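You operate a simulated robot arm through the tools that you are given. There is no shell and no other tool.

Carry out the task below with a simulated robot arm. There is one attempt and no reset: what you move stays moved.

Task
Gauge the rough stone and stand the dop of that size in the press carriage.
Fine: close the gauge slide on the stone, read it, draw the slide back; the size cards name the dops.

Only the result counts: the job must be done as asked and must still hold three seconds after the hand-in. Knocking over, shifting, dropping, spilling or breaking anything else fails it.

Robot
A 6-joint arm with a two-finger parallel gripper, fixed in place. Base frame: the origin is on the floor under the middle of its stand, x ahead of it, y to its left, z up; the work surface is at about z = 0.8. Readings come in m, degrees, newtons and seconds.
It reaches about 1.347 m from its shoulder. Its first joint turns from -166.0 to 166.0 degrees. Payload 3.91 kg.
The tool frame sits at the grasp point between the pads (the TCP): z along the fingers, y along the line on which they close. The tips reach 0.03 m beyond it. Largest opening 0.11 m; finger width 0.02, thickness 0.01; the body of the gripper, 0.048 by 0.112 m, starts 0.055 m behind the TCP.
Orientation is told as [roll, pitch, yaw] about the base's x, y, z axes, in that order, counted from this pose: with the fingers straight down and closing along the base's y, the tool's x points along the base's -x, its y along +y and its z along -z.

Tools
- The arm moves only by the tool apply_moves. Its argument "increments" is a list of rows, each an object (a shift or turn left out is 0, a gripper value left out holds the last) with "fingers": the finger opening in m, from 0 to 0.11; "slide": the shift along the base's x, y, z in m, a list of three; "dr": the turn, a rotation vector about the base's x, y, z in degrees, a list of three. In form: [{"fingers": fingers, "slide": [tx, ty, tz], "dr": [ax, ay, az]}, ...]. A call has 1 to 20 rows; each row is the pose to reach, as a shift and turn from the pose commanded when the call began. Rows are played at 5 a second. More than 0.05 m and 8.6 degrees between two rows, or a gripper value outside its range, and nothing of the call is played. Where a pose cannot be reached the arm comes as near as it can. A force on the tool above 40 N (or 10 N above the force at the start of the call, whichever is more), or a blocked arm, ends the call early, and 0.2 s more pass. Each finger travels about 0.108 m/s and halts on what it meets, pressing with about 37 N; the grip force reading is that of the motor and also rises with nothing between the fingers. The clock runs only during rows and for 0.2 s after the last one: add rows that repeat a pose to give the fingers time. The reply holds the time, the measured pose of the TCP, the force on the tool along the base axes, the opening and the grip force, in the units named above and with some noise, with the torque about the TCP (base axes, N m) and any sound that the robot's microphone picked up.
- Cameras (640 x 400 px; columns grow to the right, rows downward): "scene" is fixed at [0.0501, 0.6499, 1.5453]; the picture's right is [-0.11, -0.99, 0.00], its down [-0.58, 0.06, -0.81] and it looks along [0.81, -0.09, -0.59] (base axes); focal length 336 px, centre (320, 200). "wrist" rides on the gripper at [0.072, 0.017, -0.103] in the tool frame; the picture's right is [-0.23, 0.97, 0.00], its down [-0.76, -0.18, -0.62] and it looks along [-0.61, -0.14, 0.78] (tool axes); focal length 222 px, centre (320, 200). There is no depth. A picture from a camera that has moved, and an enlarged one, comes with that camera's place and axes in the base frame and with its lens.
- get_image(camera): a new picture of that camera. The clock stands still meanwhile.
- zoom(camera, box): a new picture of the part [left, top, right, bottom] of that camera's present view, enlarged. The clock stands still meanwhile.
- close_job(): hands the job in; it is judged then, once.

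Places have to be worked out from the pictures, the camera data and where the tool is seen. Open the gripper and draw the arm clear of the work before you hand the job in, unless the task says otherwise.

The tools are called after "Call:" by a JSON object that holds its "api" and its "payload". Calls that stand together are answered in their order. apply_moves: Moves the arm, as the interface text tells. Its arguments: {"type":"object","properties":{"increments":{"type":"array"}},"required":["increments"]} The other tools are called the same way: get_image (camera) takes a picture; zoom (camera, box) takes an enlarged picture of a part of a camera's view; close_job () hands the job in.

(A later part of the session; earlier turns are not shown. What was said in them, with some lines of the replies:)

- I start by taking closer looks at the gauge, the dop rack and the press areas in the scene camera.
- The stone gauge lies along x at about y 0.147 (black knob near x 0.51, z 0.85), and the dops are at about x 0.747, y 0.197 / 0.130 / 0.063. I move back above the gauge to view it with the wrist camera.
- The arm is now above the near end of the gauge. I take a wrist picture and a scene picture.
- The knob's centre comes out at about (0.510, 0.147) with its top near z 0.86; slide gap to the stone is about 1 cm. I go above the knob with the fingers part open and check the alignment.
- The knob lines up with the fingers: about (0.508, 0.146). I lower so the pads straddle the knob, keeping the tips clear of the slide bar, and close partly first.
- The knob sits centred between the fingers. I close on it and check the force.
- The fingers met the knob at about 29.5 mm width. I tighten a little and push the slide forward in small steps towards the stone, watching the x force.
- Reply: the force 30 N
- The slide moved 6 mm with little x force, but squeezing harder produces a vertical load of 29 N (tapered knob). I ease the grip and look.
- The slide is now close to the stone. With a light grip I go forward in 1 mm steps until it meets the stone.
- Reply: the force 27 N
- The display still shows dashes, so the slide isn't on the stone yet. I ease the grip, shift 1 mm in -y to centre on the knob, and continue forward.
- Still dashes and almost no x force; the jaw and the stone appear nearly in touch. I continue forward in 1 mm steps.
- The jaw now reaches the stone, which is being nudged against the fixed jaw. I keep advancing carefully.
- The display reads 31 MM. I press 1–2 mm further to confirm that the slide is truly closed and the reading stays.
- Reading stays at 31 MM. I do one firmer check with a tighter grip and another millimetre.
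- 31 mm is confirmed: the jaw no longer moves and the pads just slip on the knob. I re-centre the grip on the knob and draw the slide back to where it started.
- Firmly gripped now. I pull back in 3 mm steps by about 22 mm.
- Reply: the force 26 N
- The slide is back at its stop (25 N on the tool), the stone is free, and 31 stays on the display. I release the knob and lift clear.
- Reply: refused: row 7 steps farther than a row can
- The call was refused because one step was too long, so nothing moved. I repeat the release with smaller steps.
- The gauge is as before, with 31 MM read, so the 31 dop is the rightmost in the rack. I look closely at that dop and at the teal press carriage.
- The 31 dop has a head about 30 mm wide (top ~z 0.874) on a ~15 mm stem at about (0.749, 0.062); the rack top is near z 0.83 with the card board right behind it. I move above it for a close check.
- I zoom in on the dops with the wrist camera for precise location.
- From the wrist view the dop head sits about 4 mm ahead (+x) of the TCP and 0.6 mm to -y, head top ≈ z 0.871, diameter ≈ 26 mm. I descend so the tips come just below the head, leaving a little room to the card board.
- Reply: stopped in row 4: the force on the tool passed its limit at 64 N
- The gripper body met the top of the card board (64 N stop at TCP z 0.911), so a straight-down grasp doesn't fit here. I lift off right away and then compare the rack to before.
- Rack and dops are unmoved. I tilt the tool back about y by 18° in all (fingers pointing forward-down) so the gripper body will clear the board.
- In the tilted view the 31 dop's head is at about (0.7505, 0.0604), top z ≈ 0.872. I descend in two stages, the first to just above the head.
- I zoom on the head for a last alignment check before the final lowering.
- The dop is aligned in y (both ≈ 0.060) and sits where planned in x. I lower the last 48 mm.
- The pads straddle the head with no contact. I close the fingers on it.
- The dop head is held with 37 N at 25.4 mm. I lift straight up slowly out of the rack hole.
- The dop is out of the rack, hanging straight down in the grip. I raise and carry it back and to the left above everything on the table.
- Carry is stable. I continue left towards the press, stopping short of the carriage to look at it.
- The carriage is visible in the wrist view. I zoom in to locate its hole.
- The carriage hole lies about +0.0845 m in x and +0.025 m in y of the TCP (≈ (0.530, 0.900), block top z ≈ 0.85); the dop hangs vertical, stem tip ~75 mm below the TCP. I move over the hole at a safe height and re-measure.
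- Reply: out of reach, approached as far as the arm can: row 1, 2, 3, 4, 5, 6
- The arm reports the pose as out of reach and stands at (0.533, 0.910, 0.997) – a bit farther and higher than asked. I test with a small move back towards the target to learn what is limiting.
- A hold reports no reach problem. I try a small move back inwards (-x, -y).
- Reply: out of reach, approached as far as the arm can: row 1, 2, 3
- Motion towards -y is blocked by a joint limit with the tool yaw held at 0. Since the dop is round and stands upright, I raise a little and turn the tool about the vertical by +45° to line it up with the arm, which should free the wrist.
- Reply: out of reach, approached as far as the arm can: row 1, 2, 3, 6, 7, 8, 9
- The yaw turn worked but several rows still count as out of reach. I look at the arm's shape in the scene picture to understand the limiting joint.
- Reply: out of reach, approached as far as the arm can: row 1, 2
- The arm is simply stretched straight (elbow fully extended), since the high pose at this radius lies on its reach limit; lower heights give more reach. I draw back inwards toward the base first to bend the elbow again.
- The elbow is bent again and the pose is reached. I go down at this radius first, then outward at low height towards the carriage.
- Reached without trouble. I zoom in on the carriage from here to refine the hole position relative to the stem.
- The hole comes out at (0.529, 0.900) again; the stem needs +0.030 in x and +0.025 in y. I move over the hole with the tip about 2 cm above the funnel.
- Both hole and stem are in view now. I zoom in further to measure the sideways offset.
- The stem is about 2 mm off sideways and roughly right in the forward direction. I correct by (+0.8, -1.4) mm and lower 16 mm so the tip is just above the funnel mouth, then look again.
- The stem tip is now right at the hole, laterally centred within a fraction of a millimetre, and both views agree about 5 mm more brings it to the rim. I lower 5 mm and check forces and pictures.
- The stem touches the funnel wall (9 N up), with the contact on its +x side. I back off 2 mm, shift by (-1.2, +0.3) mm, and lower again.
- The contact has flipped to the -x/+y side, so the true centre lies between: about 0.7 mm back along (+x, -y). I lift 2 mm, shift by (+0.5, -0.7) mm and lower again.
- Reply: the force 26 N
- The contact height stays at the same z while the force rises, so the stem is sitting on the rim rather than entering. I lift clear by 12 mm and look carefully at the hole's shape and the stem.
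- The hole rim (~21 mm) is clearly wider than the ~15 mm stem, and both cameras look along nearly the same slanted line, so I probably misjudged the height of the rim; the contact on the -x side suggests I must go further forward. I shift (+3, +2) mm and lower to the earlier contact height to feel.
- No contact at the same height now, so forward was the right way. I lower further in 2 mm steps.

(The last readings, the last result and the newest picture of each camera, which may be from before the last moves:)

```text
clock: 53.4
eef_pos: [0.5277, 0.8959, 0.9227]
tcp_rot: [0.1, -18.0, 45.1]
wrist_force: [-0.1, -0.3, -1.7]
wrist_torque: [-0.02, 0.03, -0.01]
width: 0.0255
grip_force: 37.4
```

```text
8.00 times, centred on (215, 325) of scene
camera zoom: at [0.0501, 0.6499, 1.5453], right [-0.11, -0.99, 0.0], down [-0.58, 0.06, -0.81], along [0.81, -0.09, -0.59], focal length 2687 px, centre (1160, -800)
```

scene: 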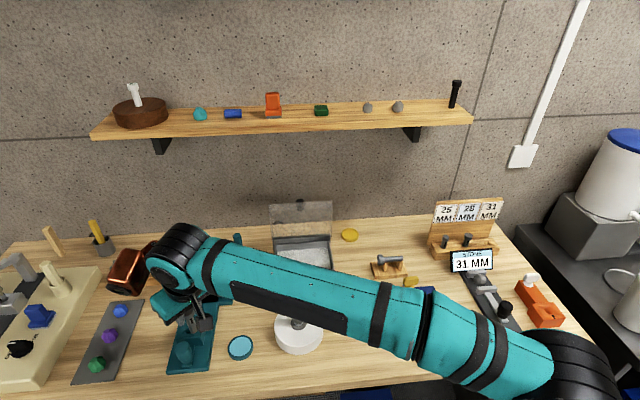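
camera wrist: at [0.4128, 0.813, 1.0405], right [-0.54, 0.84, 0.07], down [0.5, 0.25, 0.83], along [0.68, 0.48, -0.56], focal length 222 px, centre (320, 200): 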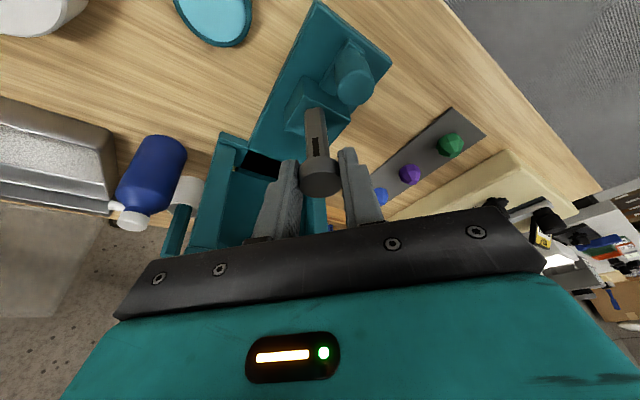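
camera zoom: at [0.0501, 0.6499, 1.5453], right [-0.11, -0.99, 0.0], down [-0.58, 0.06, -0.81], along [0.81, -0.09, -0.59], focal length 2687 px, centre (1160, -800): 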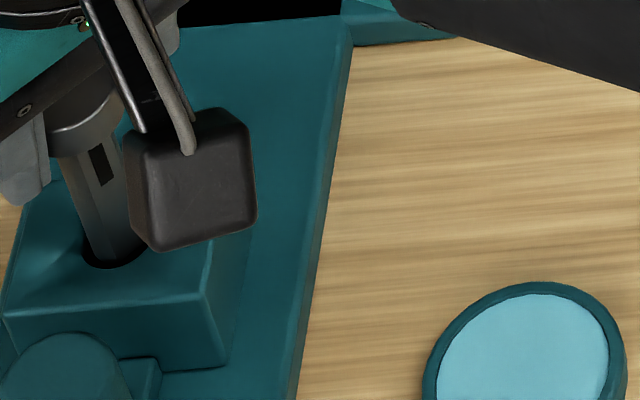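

Still free; the tip is darkening as it enters the hole. I continue down in small steps.

Call:
{"api": "apply_moves", "payload": {"increments": [{"slide": [0, 0, -0.002]}, {"slide": [0, 0, -0.004]}, {"slide": [0, 0, -0.004]}]}}

Call:
{"api": "zoom", "payload": {"camera": "wrist", "box": [275, 50, 355, 130]}}

```text
clock: 54.2
eef_pos: [0.5278, 0.8982, 0.9197]
tcp_rot: [0.0, -18.0, 45.0]
wrist_force: [-0.2, -0.6, -1.4]
wrist_torque: [-0.03, 0.01, -0.01]
width: 0.0257
grip_force: 36.9
```

```text
5.00 times, centred on (315, 90) of wrist
camera zoom: at [0.4445, 0.8377, 0.9947], right [-0.54, 0.84, 0.07], down [0.5, 0.25, 0.83], along [0.68, 0.48, -0.56], focal length 1111 px, centre (345, 750)
```

zoom: 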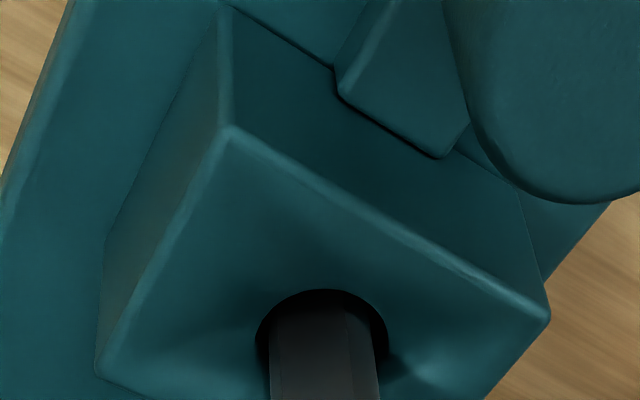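

The stem is now entering the hole with free space all around and no contact force. I continue down 6 mm.

Call:
{"api": "apply_moves", "payload": {"increments": [{"slide": [0, 0, -0.002]}, {"slide": [0, 0, -0.004]}, {"slide": [0, 0, -0.006]}, {"slide": [0, 0, -0.006]}]}}

Call:
{"api": "zoom", "payload": {"camera": "wrist", "box": [275, 50, 355, 130]}}

```text
clock: 55.2
eef_pos: [0.529, 0.8979, 0.9122]
tcp_rot: [0.0, -18.0, 45.0]
wrist_force: [-0.8, -0.3, -0.8]
wrist_torque: [-0.01, -0.01, 0.02]
width: 0.0254
grip_force: 36.9
```

```text
5.00 times, centred on (315, 90) of wrist
camera zoom: at [0.4452, 0.8382, 0.9883], right [-0.54, 0.84, 0.07], down [0.5, 0.25, 0.83], along [0.68, 0.48, -0.56], focal length 1111 px, centre (345, 750)
```

zoom: 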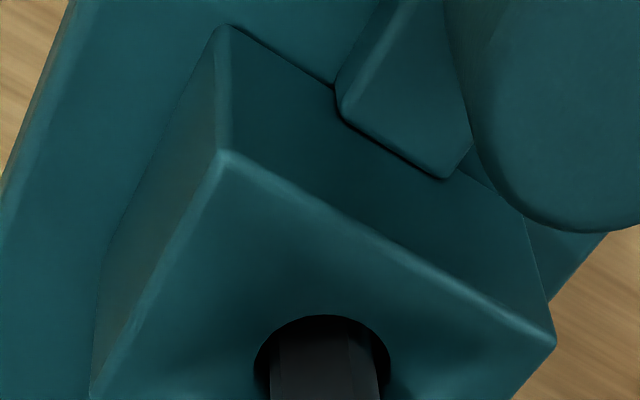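

Sliding in freely. I keep lowering in steps while watching the force.

Call:
{"api": "apply_moves", "payload": {"increments": [{"slide": [0, 0, -0.003]}, {"slide": [0, 0, -0.006]}, {"slide": [0, 0, -0.009]}, {"slide": [0, 0, -0.009]}]}}

Call:
{"api": "get_image", "payload": {"camera": "wrist"}}

Call:
{"api": "zoom", "payload": {"camera": "scene", "box": [170, 290, 250, 370]}}

```text
clock: 56.2
eef_pos: [0.5274, 0.8976, 0.9041]
tcp_rot: [-0.1, -18.0, 45.1]
wrist_force: [0.0, -0.3, -0.4]
wrist_torque: [0.0, 0.0, -0.04]
width: 0.0252
grip_force: 37.0
```

```text
taken
camera wrist: at [0.4445, 0.8382, 0.9808], right [-0.54, 0.84, 0.07], down [0.5, 0.25, 0.83], along [0.68, 0.48, -0.56], focal length 222 px, centre (320, 200)
```

wrist: 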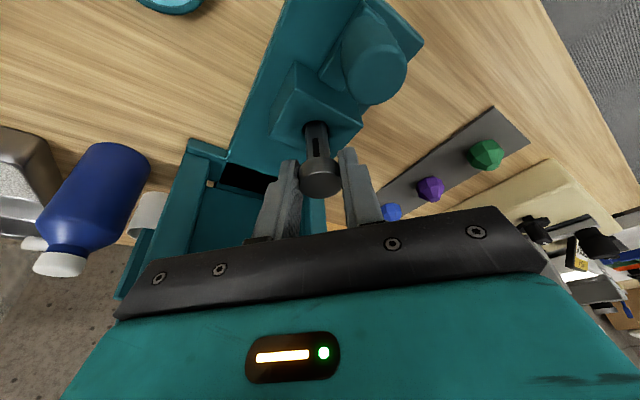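

```text
5.00 times, centred on (210, 330) of scene
camera zoom: at [0.0501, 0.6499, 1.5453], right [-0.11, -0.99, 0.0], down [-0.58, 0.06, -0.81], along [0.81, -0.09, -0.59], focal length 1679 px, centre (870, -450)
```

zoom: 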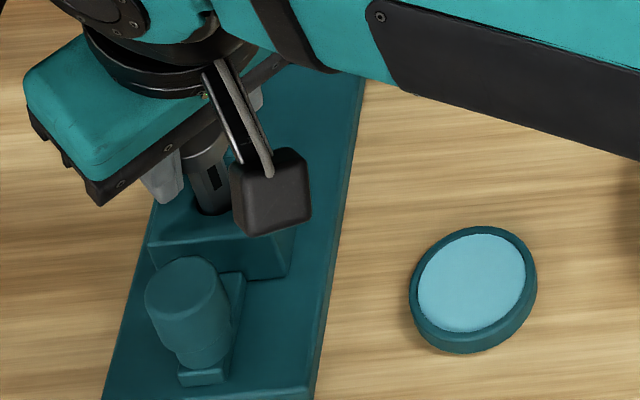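

Still no contact at TCP z 0.904. I go on lowering, 8 mm more.

Call:
{"api": "apply_moves", "payload": {"increments": [{"slide": [0, 0, -0.003]}, {"slide": [0, 0, -0.006]}, {"slide": [0, 0, -0.008]}, {"slide": [0, 0, -0.008]}]}}

Call:
{"api": "zoom", "payload": {"camera": "wrist", "box": [250, 80, 410, 220]}}

```text
clock: 57.2
eef_pos: [0.5279, 0.8979, 0.8977]
tcp_rot: [0.0, -18.0, 45.0]
wrist_force: [0.4, -0.3, -1.3]
wrist_torque: [-0.01, 0.01, 0.0]
width: 0.0255
grip_force: 36.6
```

```text
2.86 times, centred on (330, 150) of wrist
camera zoom: at [0.4442, 0.838, 0.9736], right [-0.54, 0.84, 0.07], down [0.5, 0.25, 0.83], along [0.68, 0.48, -0.56], focal length 635 px, centre (291, 343)
```

zoom: 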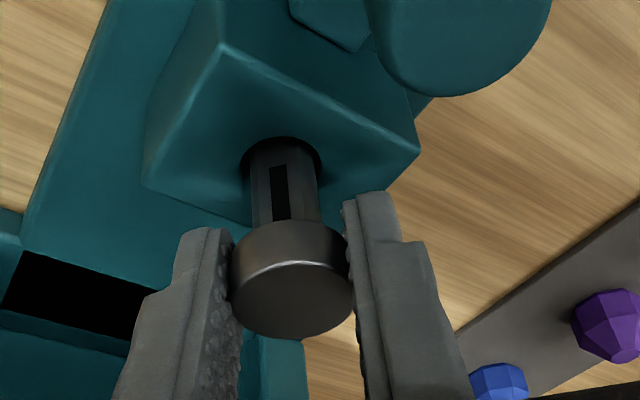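

Stem well inside and still free; finger tips are about 1.5 cm above the block. I lower another 8 mm.

Call:
{"api": "apply_moves", "payload": {"increments": [{"slide": [0, 0, -0.003]}, {"slide": [0, 0, -0.006]}, {"slide": [0, 0, -0.008]}, {"slide": [0, 0, -0.008]}]}}

Call:
{"api": "zoom", "payload": {"camera": "wrist", "box": [250, 80, 410, 220]}}

Call:
{"api": "zoom", "payload": {"camera": "scene", "box": [170, 290, 250, 370]}}

```text
clock: 57.9
eef_pos: [0.5269, 0.896, 0.8972]
tcp_rot: [0.2, -18.5, 45.1]
wrist_force: [0.3, 1.0, 10.8]
wrist_torque: [-0.01, -0.09, -0.02]
width: 0.0256
grip_force: 37.0
stopped in row 3: the force on the tool passed its limit at 43 N (the readings are from after the stop); the commanded pose is now the measured one
```

```text
2.86 times, centred on (330, 150) of wrist
camera zoom: at [0.443, 0.8369, 0.9717], right [-0.54, 0.84, 0.08], down [0.5, 0.24, 0.83], along [0.68, 0.48, -0.55], focal length 635 px, centre (291, 343)
```

zoom: 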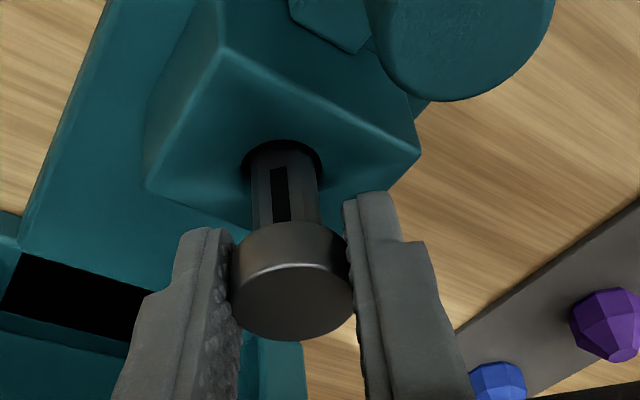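

```text
5.00 times, centred on (210, 330) of scene
camera zoom: at [0.0501, 0.6499, 1.5453], right [-0.11, -0.99, 0.0], down [-0.58, 0.06, -0.81], along [0.81, -0.09, -0.59], focal length 1679 px, centre (870, -450)
```

zoom: 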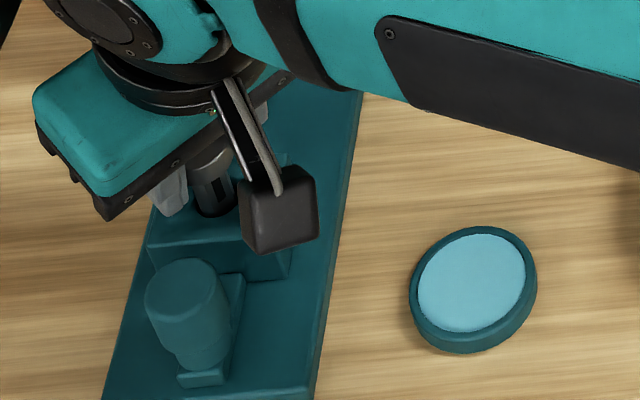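

The stem has bottomed out in the carriage (TCP z 0.897, stem ~25 mm deep). I relieve the preload, take out the half-degree tilt the push caused, and settle again just lightly on the bottom.

Call:
{"api": "apply_moves", "payload": {"increments": [{"slide": [0.0005, 0.0008, 0.002], "dr": [-0.35, 0.35, 0]}, {"slide": [0.0005, 0.0008, 0.002], "dr": [-0.35, 0.35, 0]}]}}

Call:
{"api": "zoom", "payload": {"camera": "wrist", "box": [275, 100, 355, 180]}}

```text
clock: 58.5
eef_pos: [0.5277, 0.8985, 0.8964]
tcp_rot: [0.1, -17.9, 45.0]
wrist_force: [-0.8, -0.3, 1.5]
wrist_torque: [0.02, 0.01, 0.0]
width: 0.0256
grip_force: 36.8
```

```text
5.00 times, centred on (315, 140) of wrist
camera zoom: at [0.4445, 0.8381, 0.9729], right [-0.54, 0.84, 0.07], down [0.5, 0.25, 0.83], along [0.68, 0.48, -0.56], focal length 1111 px, centre (345, 500)
```

zoom: 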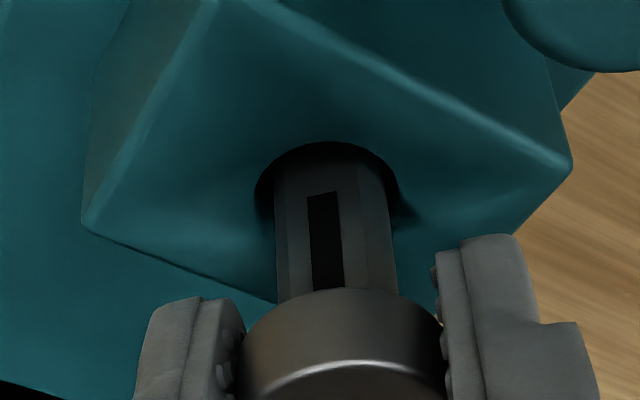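

Contact is now only a light touch. To make sure this is the real bottom and not a ledge, I lift 3 mm, centre by (+0.5, -0.8) mm, and lower again slightly past the earlier level.

Call:
{"api": "apply_moves", "payload": {"increments": [{"slide": [0, 0, 0.003]}, {"slide": [0.0005, -0.0008, 0.003]}, {"slide": [0.0005, -0.0008, 0.001]}, {"slide": [0.0005, -0.0008, -0.001]}, {"slide": [0.0005, -0.0008, -0.0015]}, {"slide": [0.0005, -0.0008, -0.0015]}]}}

Call:
{"api": "zoom", "payload": {"camera": "wrist", "box": [275, 100, 355, 180]}}

```text
clock: 59.9
eef_pos: [0.5266, 0.897, 0.8968]
tcp_rot: [0.3, -18.0, 44.9]
wrist_force: [-0.7, 3.3, 9.0]
wrist_torque: [0.17, -0.08, 0.03]
width: 0.0254
grip_force: 36.4
```

```text
5.00 times, centred on (315, 140) of wrist
camera zoom: at [0.4441, 0.8374, 0.9727], right [-0.54, 0.84, 0.07], down [0.5, 0.25, 0.83], along [0.68, 0.48, -0.56], focal length 1111 px, centre (345, 500)
```

zoom: 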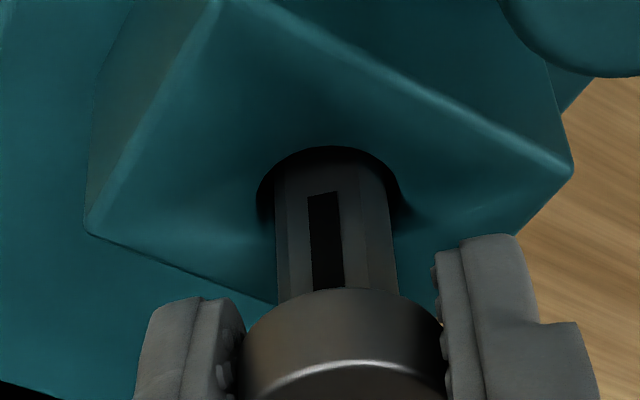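

Same bottom height again (0.897), so it is the true bottom; the small +y force says shift back about 0.6 mm. I relieve the load and open the fingers gently.

Call:
{"api": "apply_moves", "payload": {"increments": [{"slide": [-0.0003, 0.0006, 0.0015]}, {"slide": [-0.0003, 0.0006, 0.0015]}]}}

```text
clock: 60.5
eef_pos: [0.5285, 0.8984, 0.8962]
tcp_rot: [0.1, -17.9, 45.0]
wrist_force: [-1.4, -2.7, -0.4]
wrist_torque: [-0.18, 0.03, -0.02]
width: 0.0256
grip_force: 37.2
```

Only small residual side force. I nudge back 0.3 mm in y and open the fingers slowly.

Call:
{"api": "apply_moves", "payload": {"increments": [{"slide": [0.0002, -0.0003, 0]}, {"slide": [0.0002, -0.0003, 0], "fingers": 0.027}, {"slide": [0.0002, -0.0003, 0], "fingers": 0.03}, {"slide": [0.0002, -0.0003, 0], "fingers": 0.036}, {"slide": [0.0002, -0.0003, 0], "fingers": 0.044}, {"slide": [0.0002, -0.0003, 0], "fingers": 0.046}]}}

Call:
{"api": "zoom", "payload": {"camera": "wrist", "box": [240, 60, 420, 220]}}

Call:
{"api": "zoom", "payload": {"camera": "scene", "box": [170, 290, 250, 370]}}

```text
clock: 61.9
eef_pos: [0.5273, 0.8983, 0.8972]
tcp_rot: [0.1, -17.9, 45.0]
wrist_force: [-0.3, 0.0, 0.4]
wrist_torque: [-0.03, 0.02, -0.01]
width: 0.0458
grip_force: 0.1
```

```text
2.50 times, centred on (330, 140) of wrist
camera zoom: at [0.4447, 0.8384, 0.9733], right [-0.54, 0.84, 0.07], down [0.5, 0.25, 0.83], along [0.68, 0.48, -0.56], focal length 555 px, centre (295, 350)
```

zoom: 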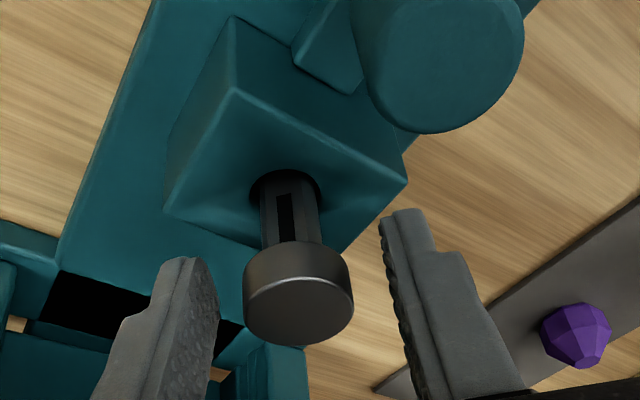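

```text
5.00 times, centred on (210, 330) of scene
camera zoom: at [0.0501, 0.6499, 1.5453], right [-0.11, -0.99, 0.0], down [-0.58, 0.06, -0.81], along [0.81, -0.09, -0.59], focal length 1679 px, centre (870, -450)
```

zoom: 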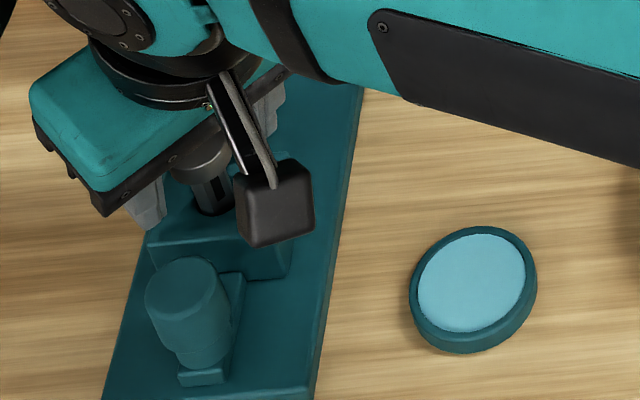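

The dop stands upright on its own in the carriage with the fingers clear of it. I rise straight up past the head, then draw inwards towards the base.

Call:
{"api": "apply_moves", "payload": {"increments": [{"slide": [0, 0, 0.01]}, {"slide": [0, 0, 0.022]}, {"slide": [0, 0, 0.035]}, {"slide": [0, 0, 0.048]}, {"slide": [-0.015, -0.02, 0.055]}, {"slide": [-0.035, -0.045, 0.065]}, {"slide": [-0.055, -0.07, 0.08]}, {"slide": [-0.075, -0.095, 0.1]}, {"slide": [-0.095, -0.12, 0.12]}, {"slide": [-0.11, -0.145, 0.14]}, {"slide": [-0.11, -0.145, 0.14]}]}}

Call:
{"api": "get_image", "payload": {"camera": "scene"}}

Call:
{"api": "get_image", "payload": {"camera": "wrist"}}

```text
clock: 64.3
eef_pos: [0.4154, 0.7542, 1.0357]
tcp_rot: [0.1, -17.9, 45.0]
wrist_force: [-0.3, 0.2, -0.3]
wrist_torque: [-0.03, 0.05, -0.01]
width: 0.0462
grip_force: 0.1
```

```text
taken
```

scene: 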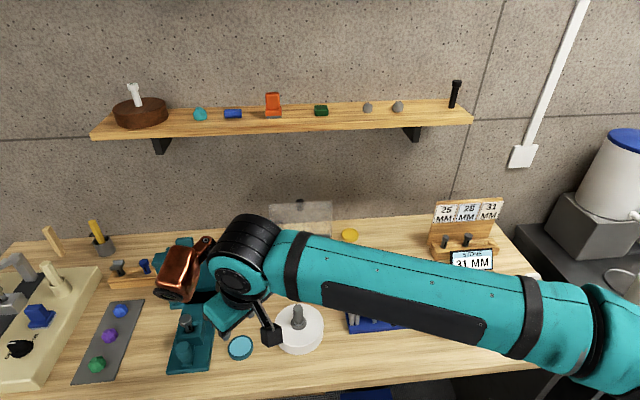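

```text
taken
camera wrist: at [0.3322, 0.6945, 1.112], right [-0.54, 0.84, 0.07], down [0.5, 0.25, 0.83], along [0.68, 0.48, -0.56], focal length 222 px, centre (320, 200)
```

wrist: 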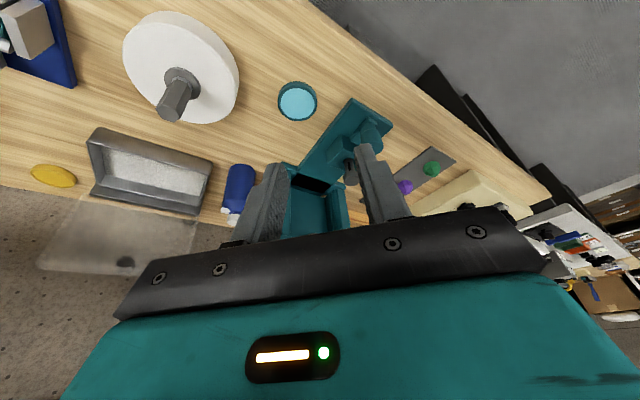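

Call:
{"api": "zoom", "payload": {"camera": "scene", "box": [150, 290, 250, 380]}}

Call:
{"api": "zoom", "payload": {"camera": "wrist", "box": [300, 90, 420, 210]}}

```text
4.44 times, centred on (200, 335) of scene
camera zoom: at [0.0501, 0.6499, 1.5453], right [-0.11, -0.99, 0.0], down [-0.58, 0.06, -0.81], along [0.81, -0.09, -0.59], focal length 1493 px, centre (853, -400)
```

zoom: 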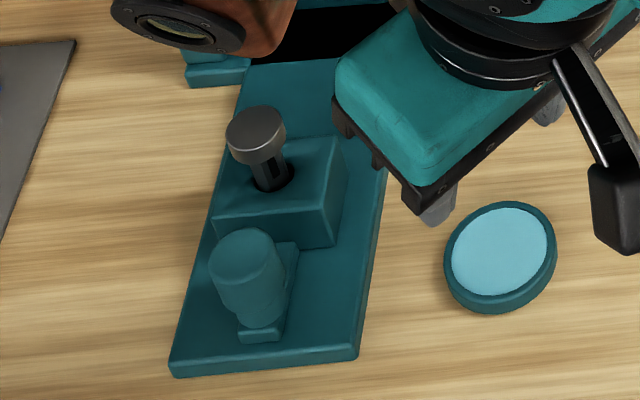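

```text
3.33 times, centred on (360, 150) of wrist
camera zoom: at [0.3322, 0.6945, 1.112], right [-0.54, 0.84, 0.07], down [0.5, 0.25, 0.83], along [0.68, 0.48, -0.56], focal length 740 px, centre (187, 367)
```

zoom: 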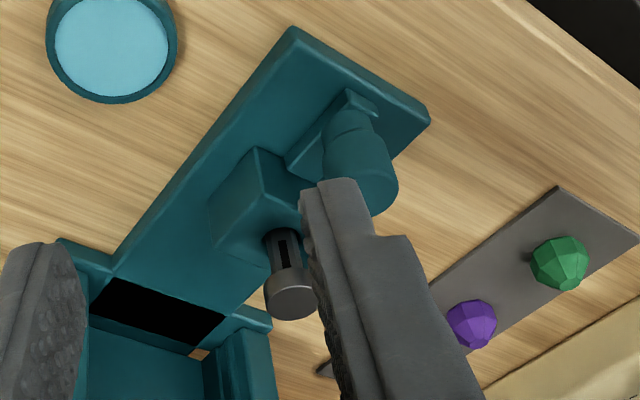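

The dop stands upright in the carriage. I draw the arm well clear to the right, raising it and turning the tool back, then check the whole scene.

Call:
{"api": "apply_moves", "payload": {"increments": [{"slide": [0, -0.03, 0.03], "dr": [0, 0, -6]}, {"slide": [0, -0.065, 0.05], "dr": [0, 0, -12]}, {"slide": [0, -0.1, 0.07], "dr": [0, 0, -18]}, {"slide": [0.005, -0.14, 0.08], "dr": [0, 0, -24]}, {"slide": [0.01, -0.18, 0.08], "dr": [0, 0, -30]}, {"slide": [0.015, -0.22, 0.08], "dr": [0, 0, -36]}, {"slide": [0.02, -0.26, 0.08], "dr": [0, 0, -42]}, {"slide": [0.025, -0.3, 0.08], "dr": [0, 0, -45]}, {"slide": [0.03, -0.34, 0.08], "dr": [0, 0, -45]}, {"slide": [0.035, -0.38, 0.08], "dr": [0, 0, -45]}, {"slide": [0.04, -0.42, 0.08], "dr": [0, 0, -45]}, {"slide": [0.045, -0.46, 0.08], "dr": [0, 0, -45]}, {"slide": [0.05, -0.5, 0.08], "dr": [0, 0, -45]}, {"slide": [0.05, -0.54, 0.08], "dr": [0, 0, -45]}, {"slide": [0.05, -0.58, 0.08], "dr": [0, 0, -45]}, {"slide": [0.05, -0.62, 0.08], "dr": [0, 0, -45]}, {"slide": [0.05, -0.62, 0.08], "dr": [0, 0, -45]}]}}

Call:
{"api": "get_image", "payload": {"camera": "scene"}}

```text
clock: 67.9
eef_pos: [0.4685, 0.1281, 1.115]
tcp_rot: [0.1, -17.8, 0.0]
wrist_force: [-0.6, -0.3, -0.3]
wrist_torque: [0.03, -0.01, -0.01]
width: 0.0461
grip_force: 0.0
```

```text
taken
```

scene: 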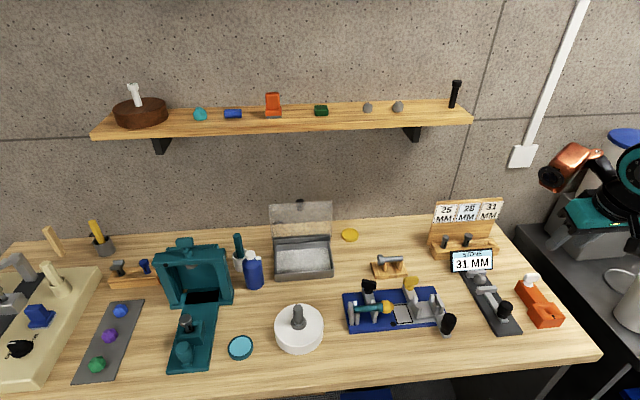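

Call:
{"api": "zoom", "payload": {"camera": "scene", "box": [160, 300, 240, 375]}}

Call:
{"api": "zoom", "payload": {"camera": "scene", "box": [420, 190, 580, 340]}}

```text
5.33 times, centred on (200, 338) of scene
camera zoom: at [0.0501, 0.6499, 1.5453], right [-0.11, -0.99, 0.0], down [-0.58, 0.06, -0.81], along [0.81, -0.09, -0.59], focal length 1791 px, centre (960, -533)
```

zoom: 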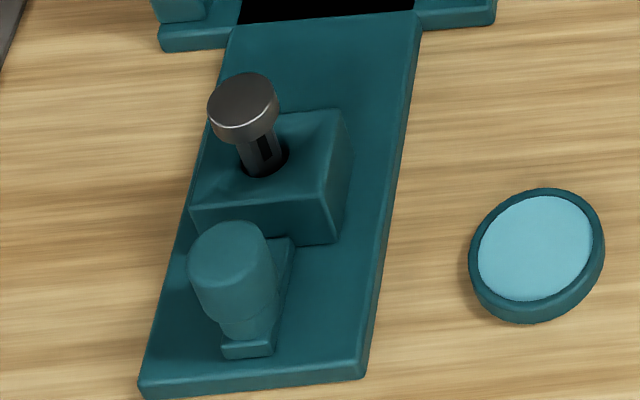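

```text
2.67 times, centred on (500, 265) of scene
camera zoom: at [0.0501, 0.6499, 1.5453], right [-0.11, -0.99, 0.0], down [-0.58, 0.06, -0.81], along [0.81, -0.09, -0.59], focal length 896 px, centre (-160, 27)
```

zoom: 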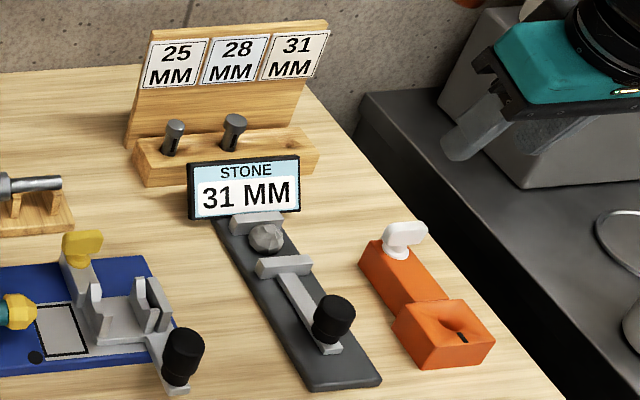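

Everything is in place: the 31 dop is upright in the unmoved carriage, the gauge slide is drawn back, the rack and other items are undisturbed. I open the gripper fully while clear and let time pass before the hand-in.

Call:
{"api": "apply_moves", "payload": {"increments": [{"fingers": 0.08}, {"fingers": 0.11}, {"fingers": 0.11}, {"fingers": 0.11}, {"fingers": 0.11}]}}

Call:
{"api": "zoom", "payload": {"camera": "scene", "box": [160, 300, 240, 375]}}

```text
clock: 69.1
eef_pos: [0.4681, 0.1295, 1.1159]
tcp_rot: [0.2, -17.9, 0.0]
wrist_force: [0.8, 0.0, 0.3]
wrist_torque: [0.0, 0.02, -0.04]
width: 0.1101
grip_force: 0.0
```

```text
5.33 times, centred on (200, 338) of scene
camera zoom: at [0.0501, 0.6499, 1.5453], right [-0.11, -0.99, 0.0], down [-0.58, 0.06, -0.81], along [0.81, -0.09, -0.59], focal length 1791 px, centre (960, -533)
```

zoom: 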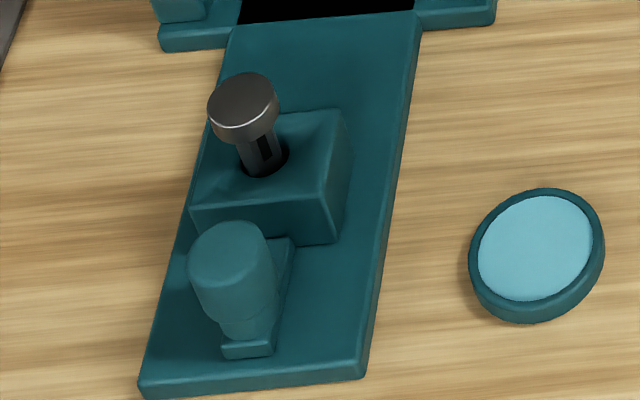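

The dop is steady and upright in the press carriage, and the arm is clear with the gripper open. I hand the job in.

Call:
{"api": "close_job", "payload": {}}

```text
The job is handed in.
```

The stone gauged at 31 mm, and the 31 mm dop now stands upright in the press carriage. I handed the job in with the arm clear and the gripper open; no verdict came back.

- **Gauge:** I closed the slide on the stone, read 31 MM, and drew the slide back to its stop. The stone shifted a few millimetres against the fixed jaw while being gauged.
- **Dop:** I took it from under the 31 card. Its stem rests on the bottom of the carriage hole, and it stayed upright in the last pictures.
- **Contact along the way:** The gripper body bumped the top of the card board once, at about 64 N. Lowering the dop pressed on the carriage three times on the rim (9–26 N) and once as it bottomed (43 N). The pictures afterwards show the rack, the other dops and the carriage where they were.
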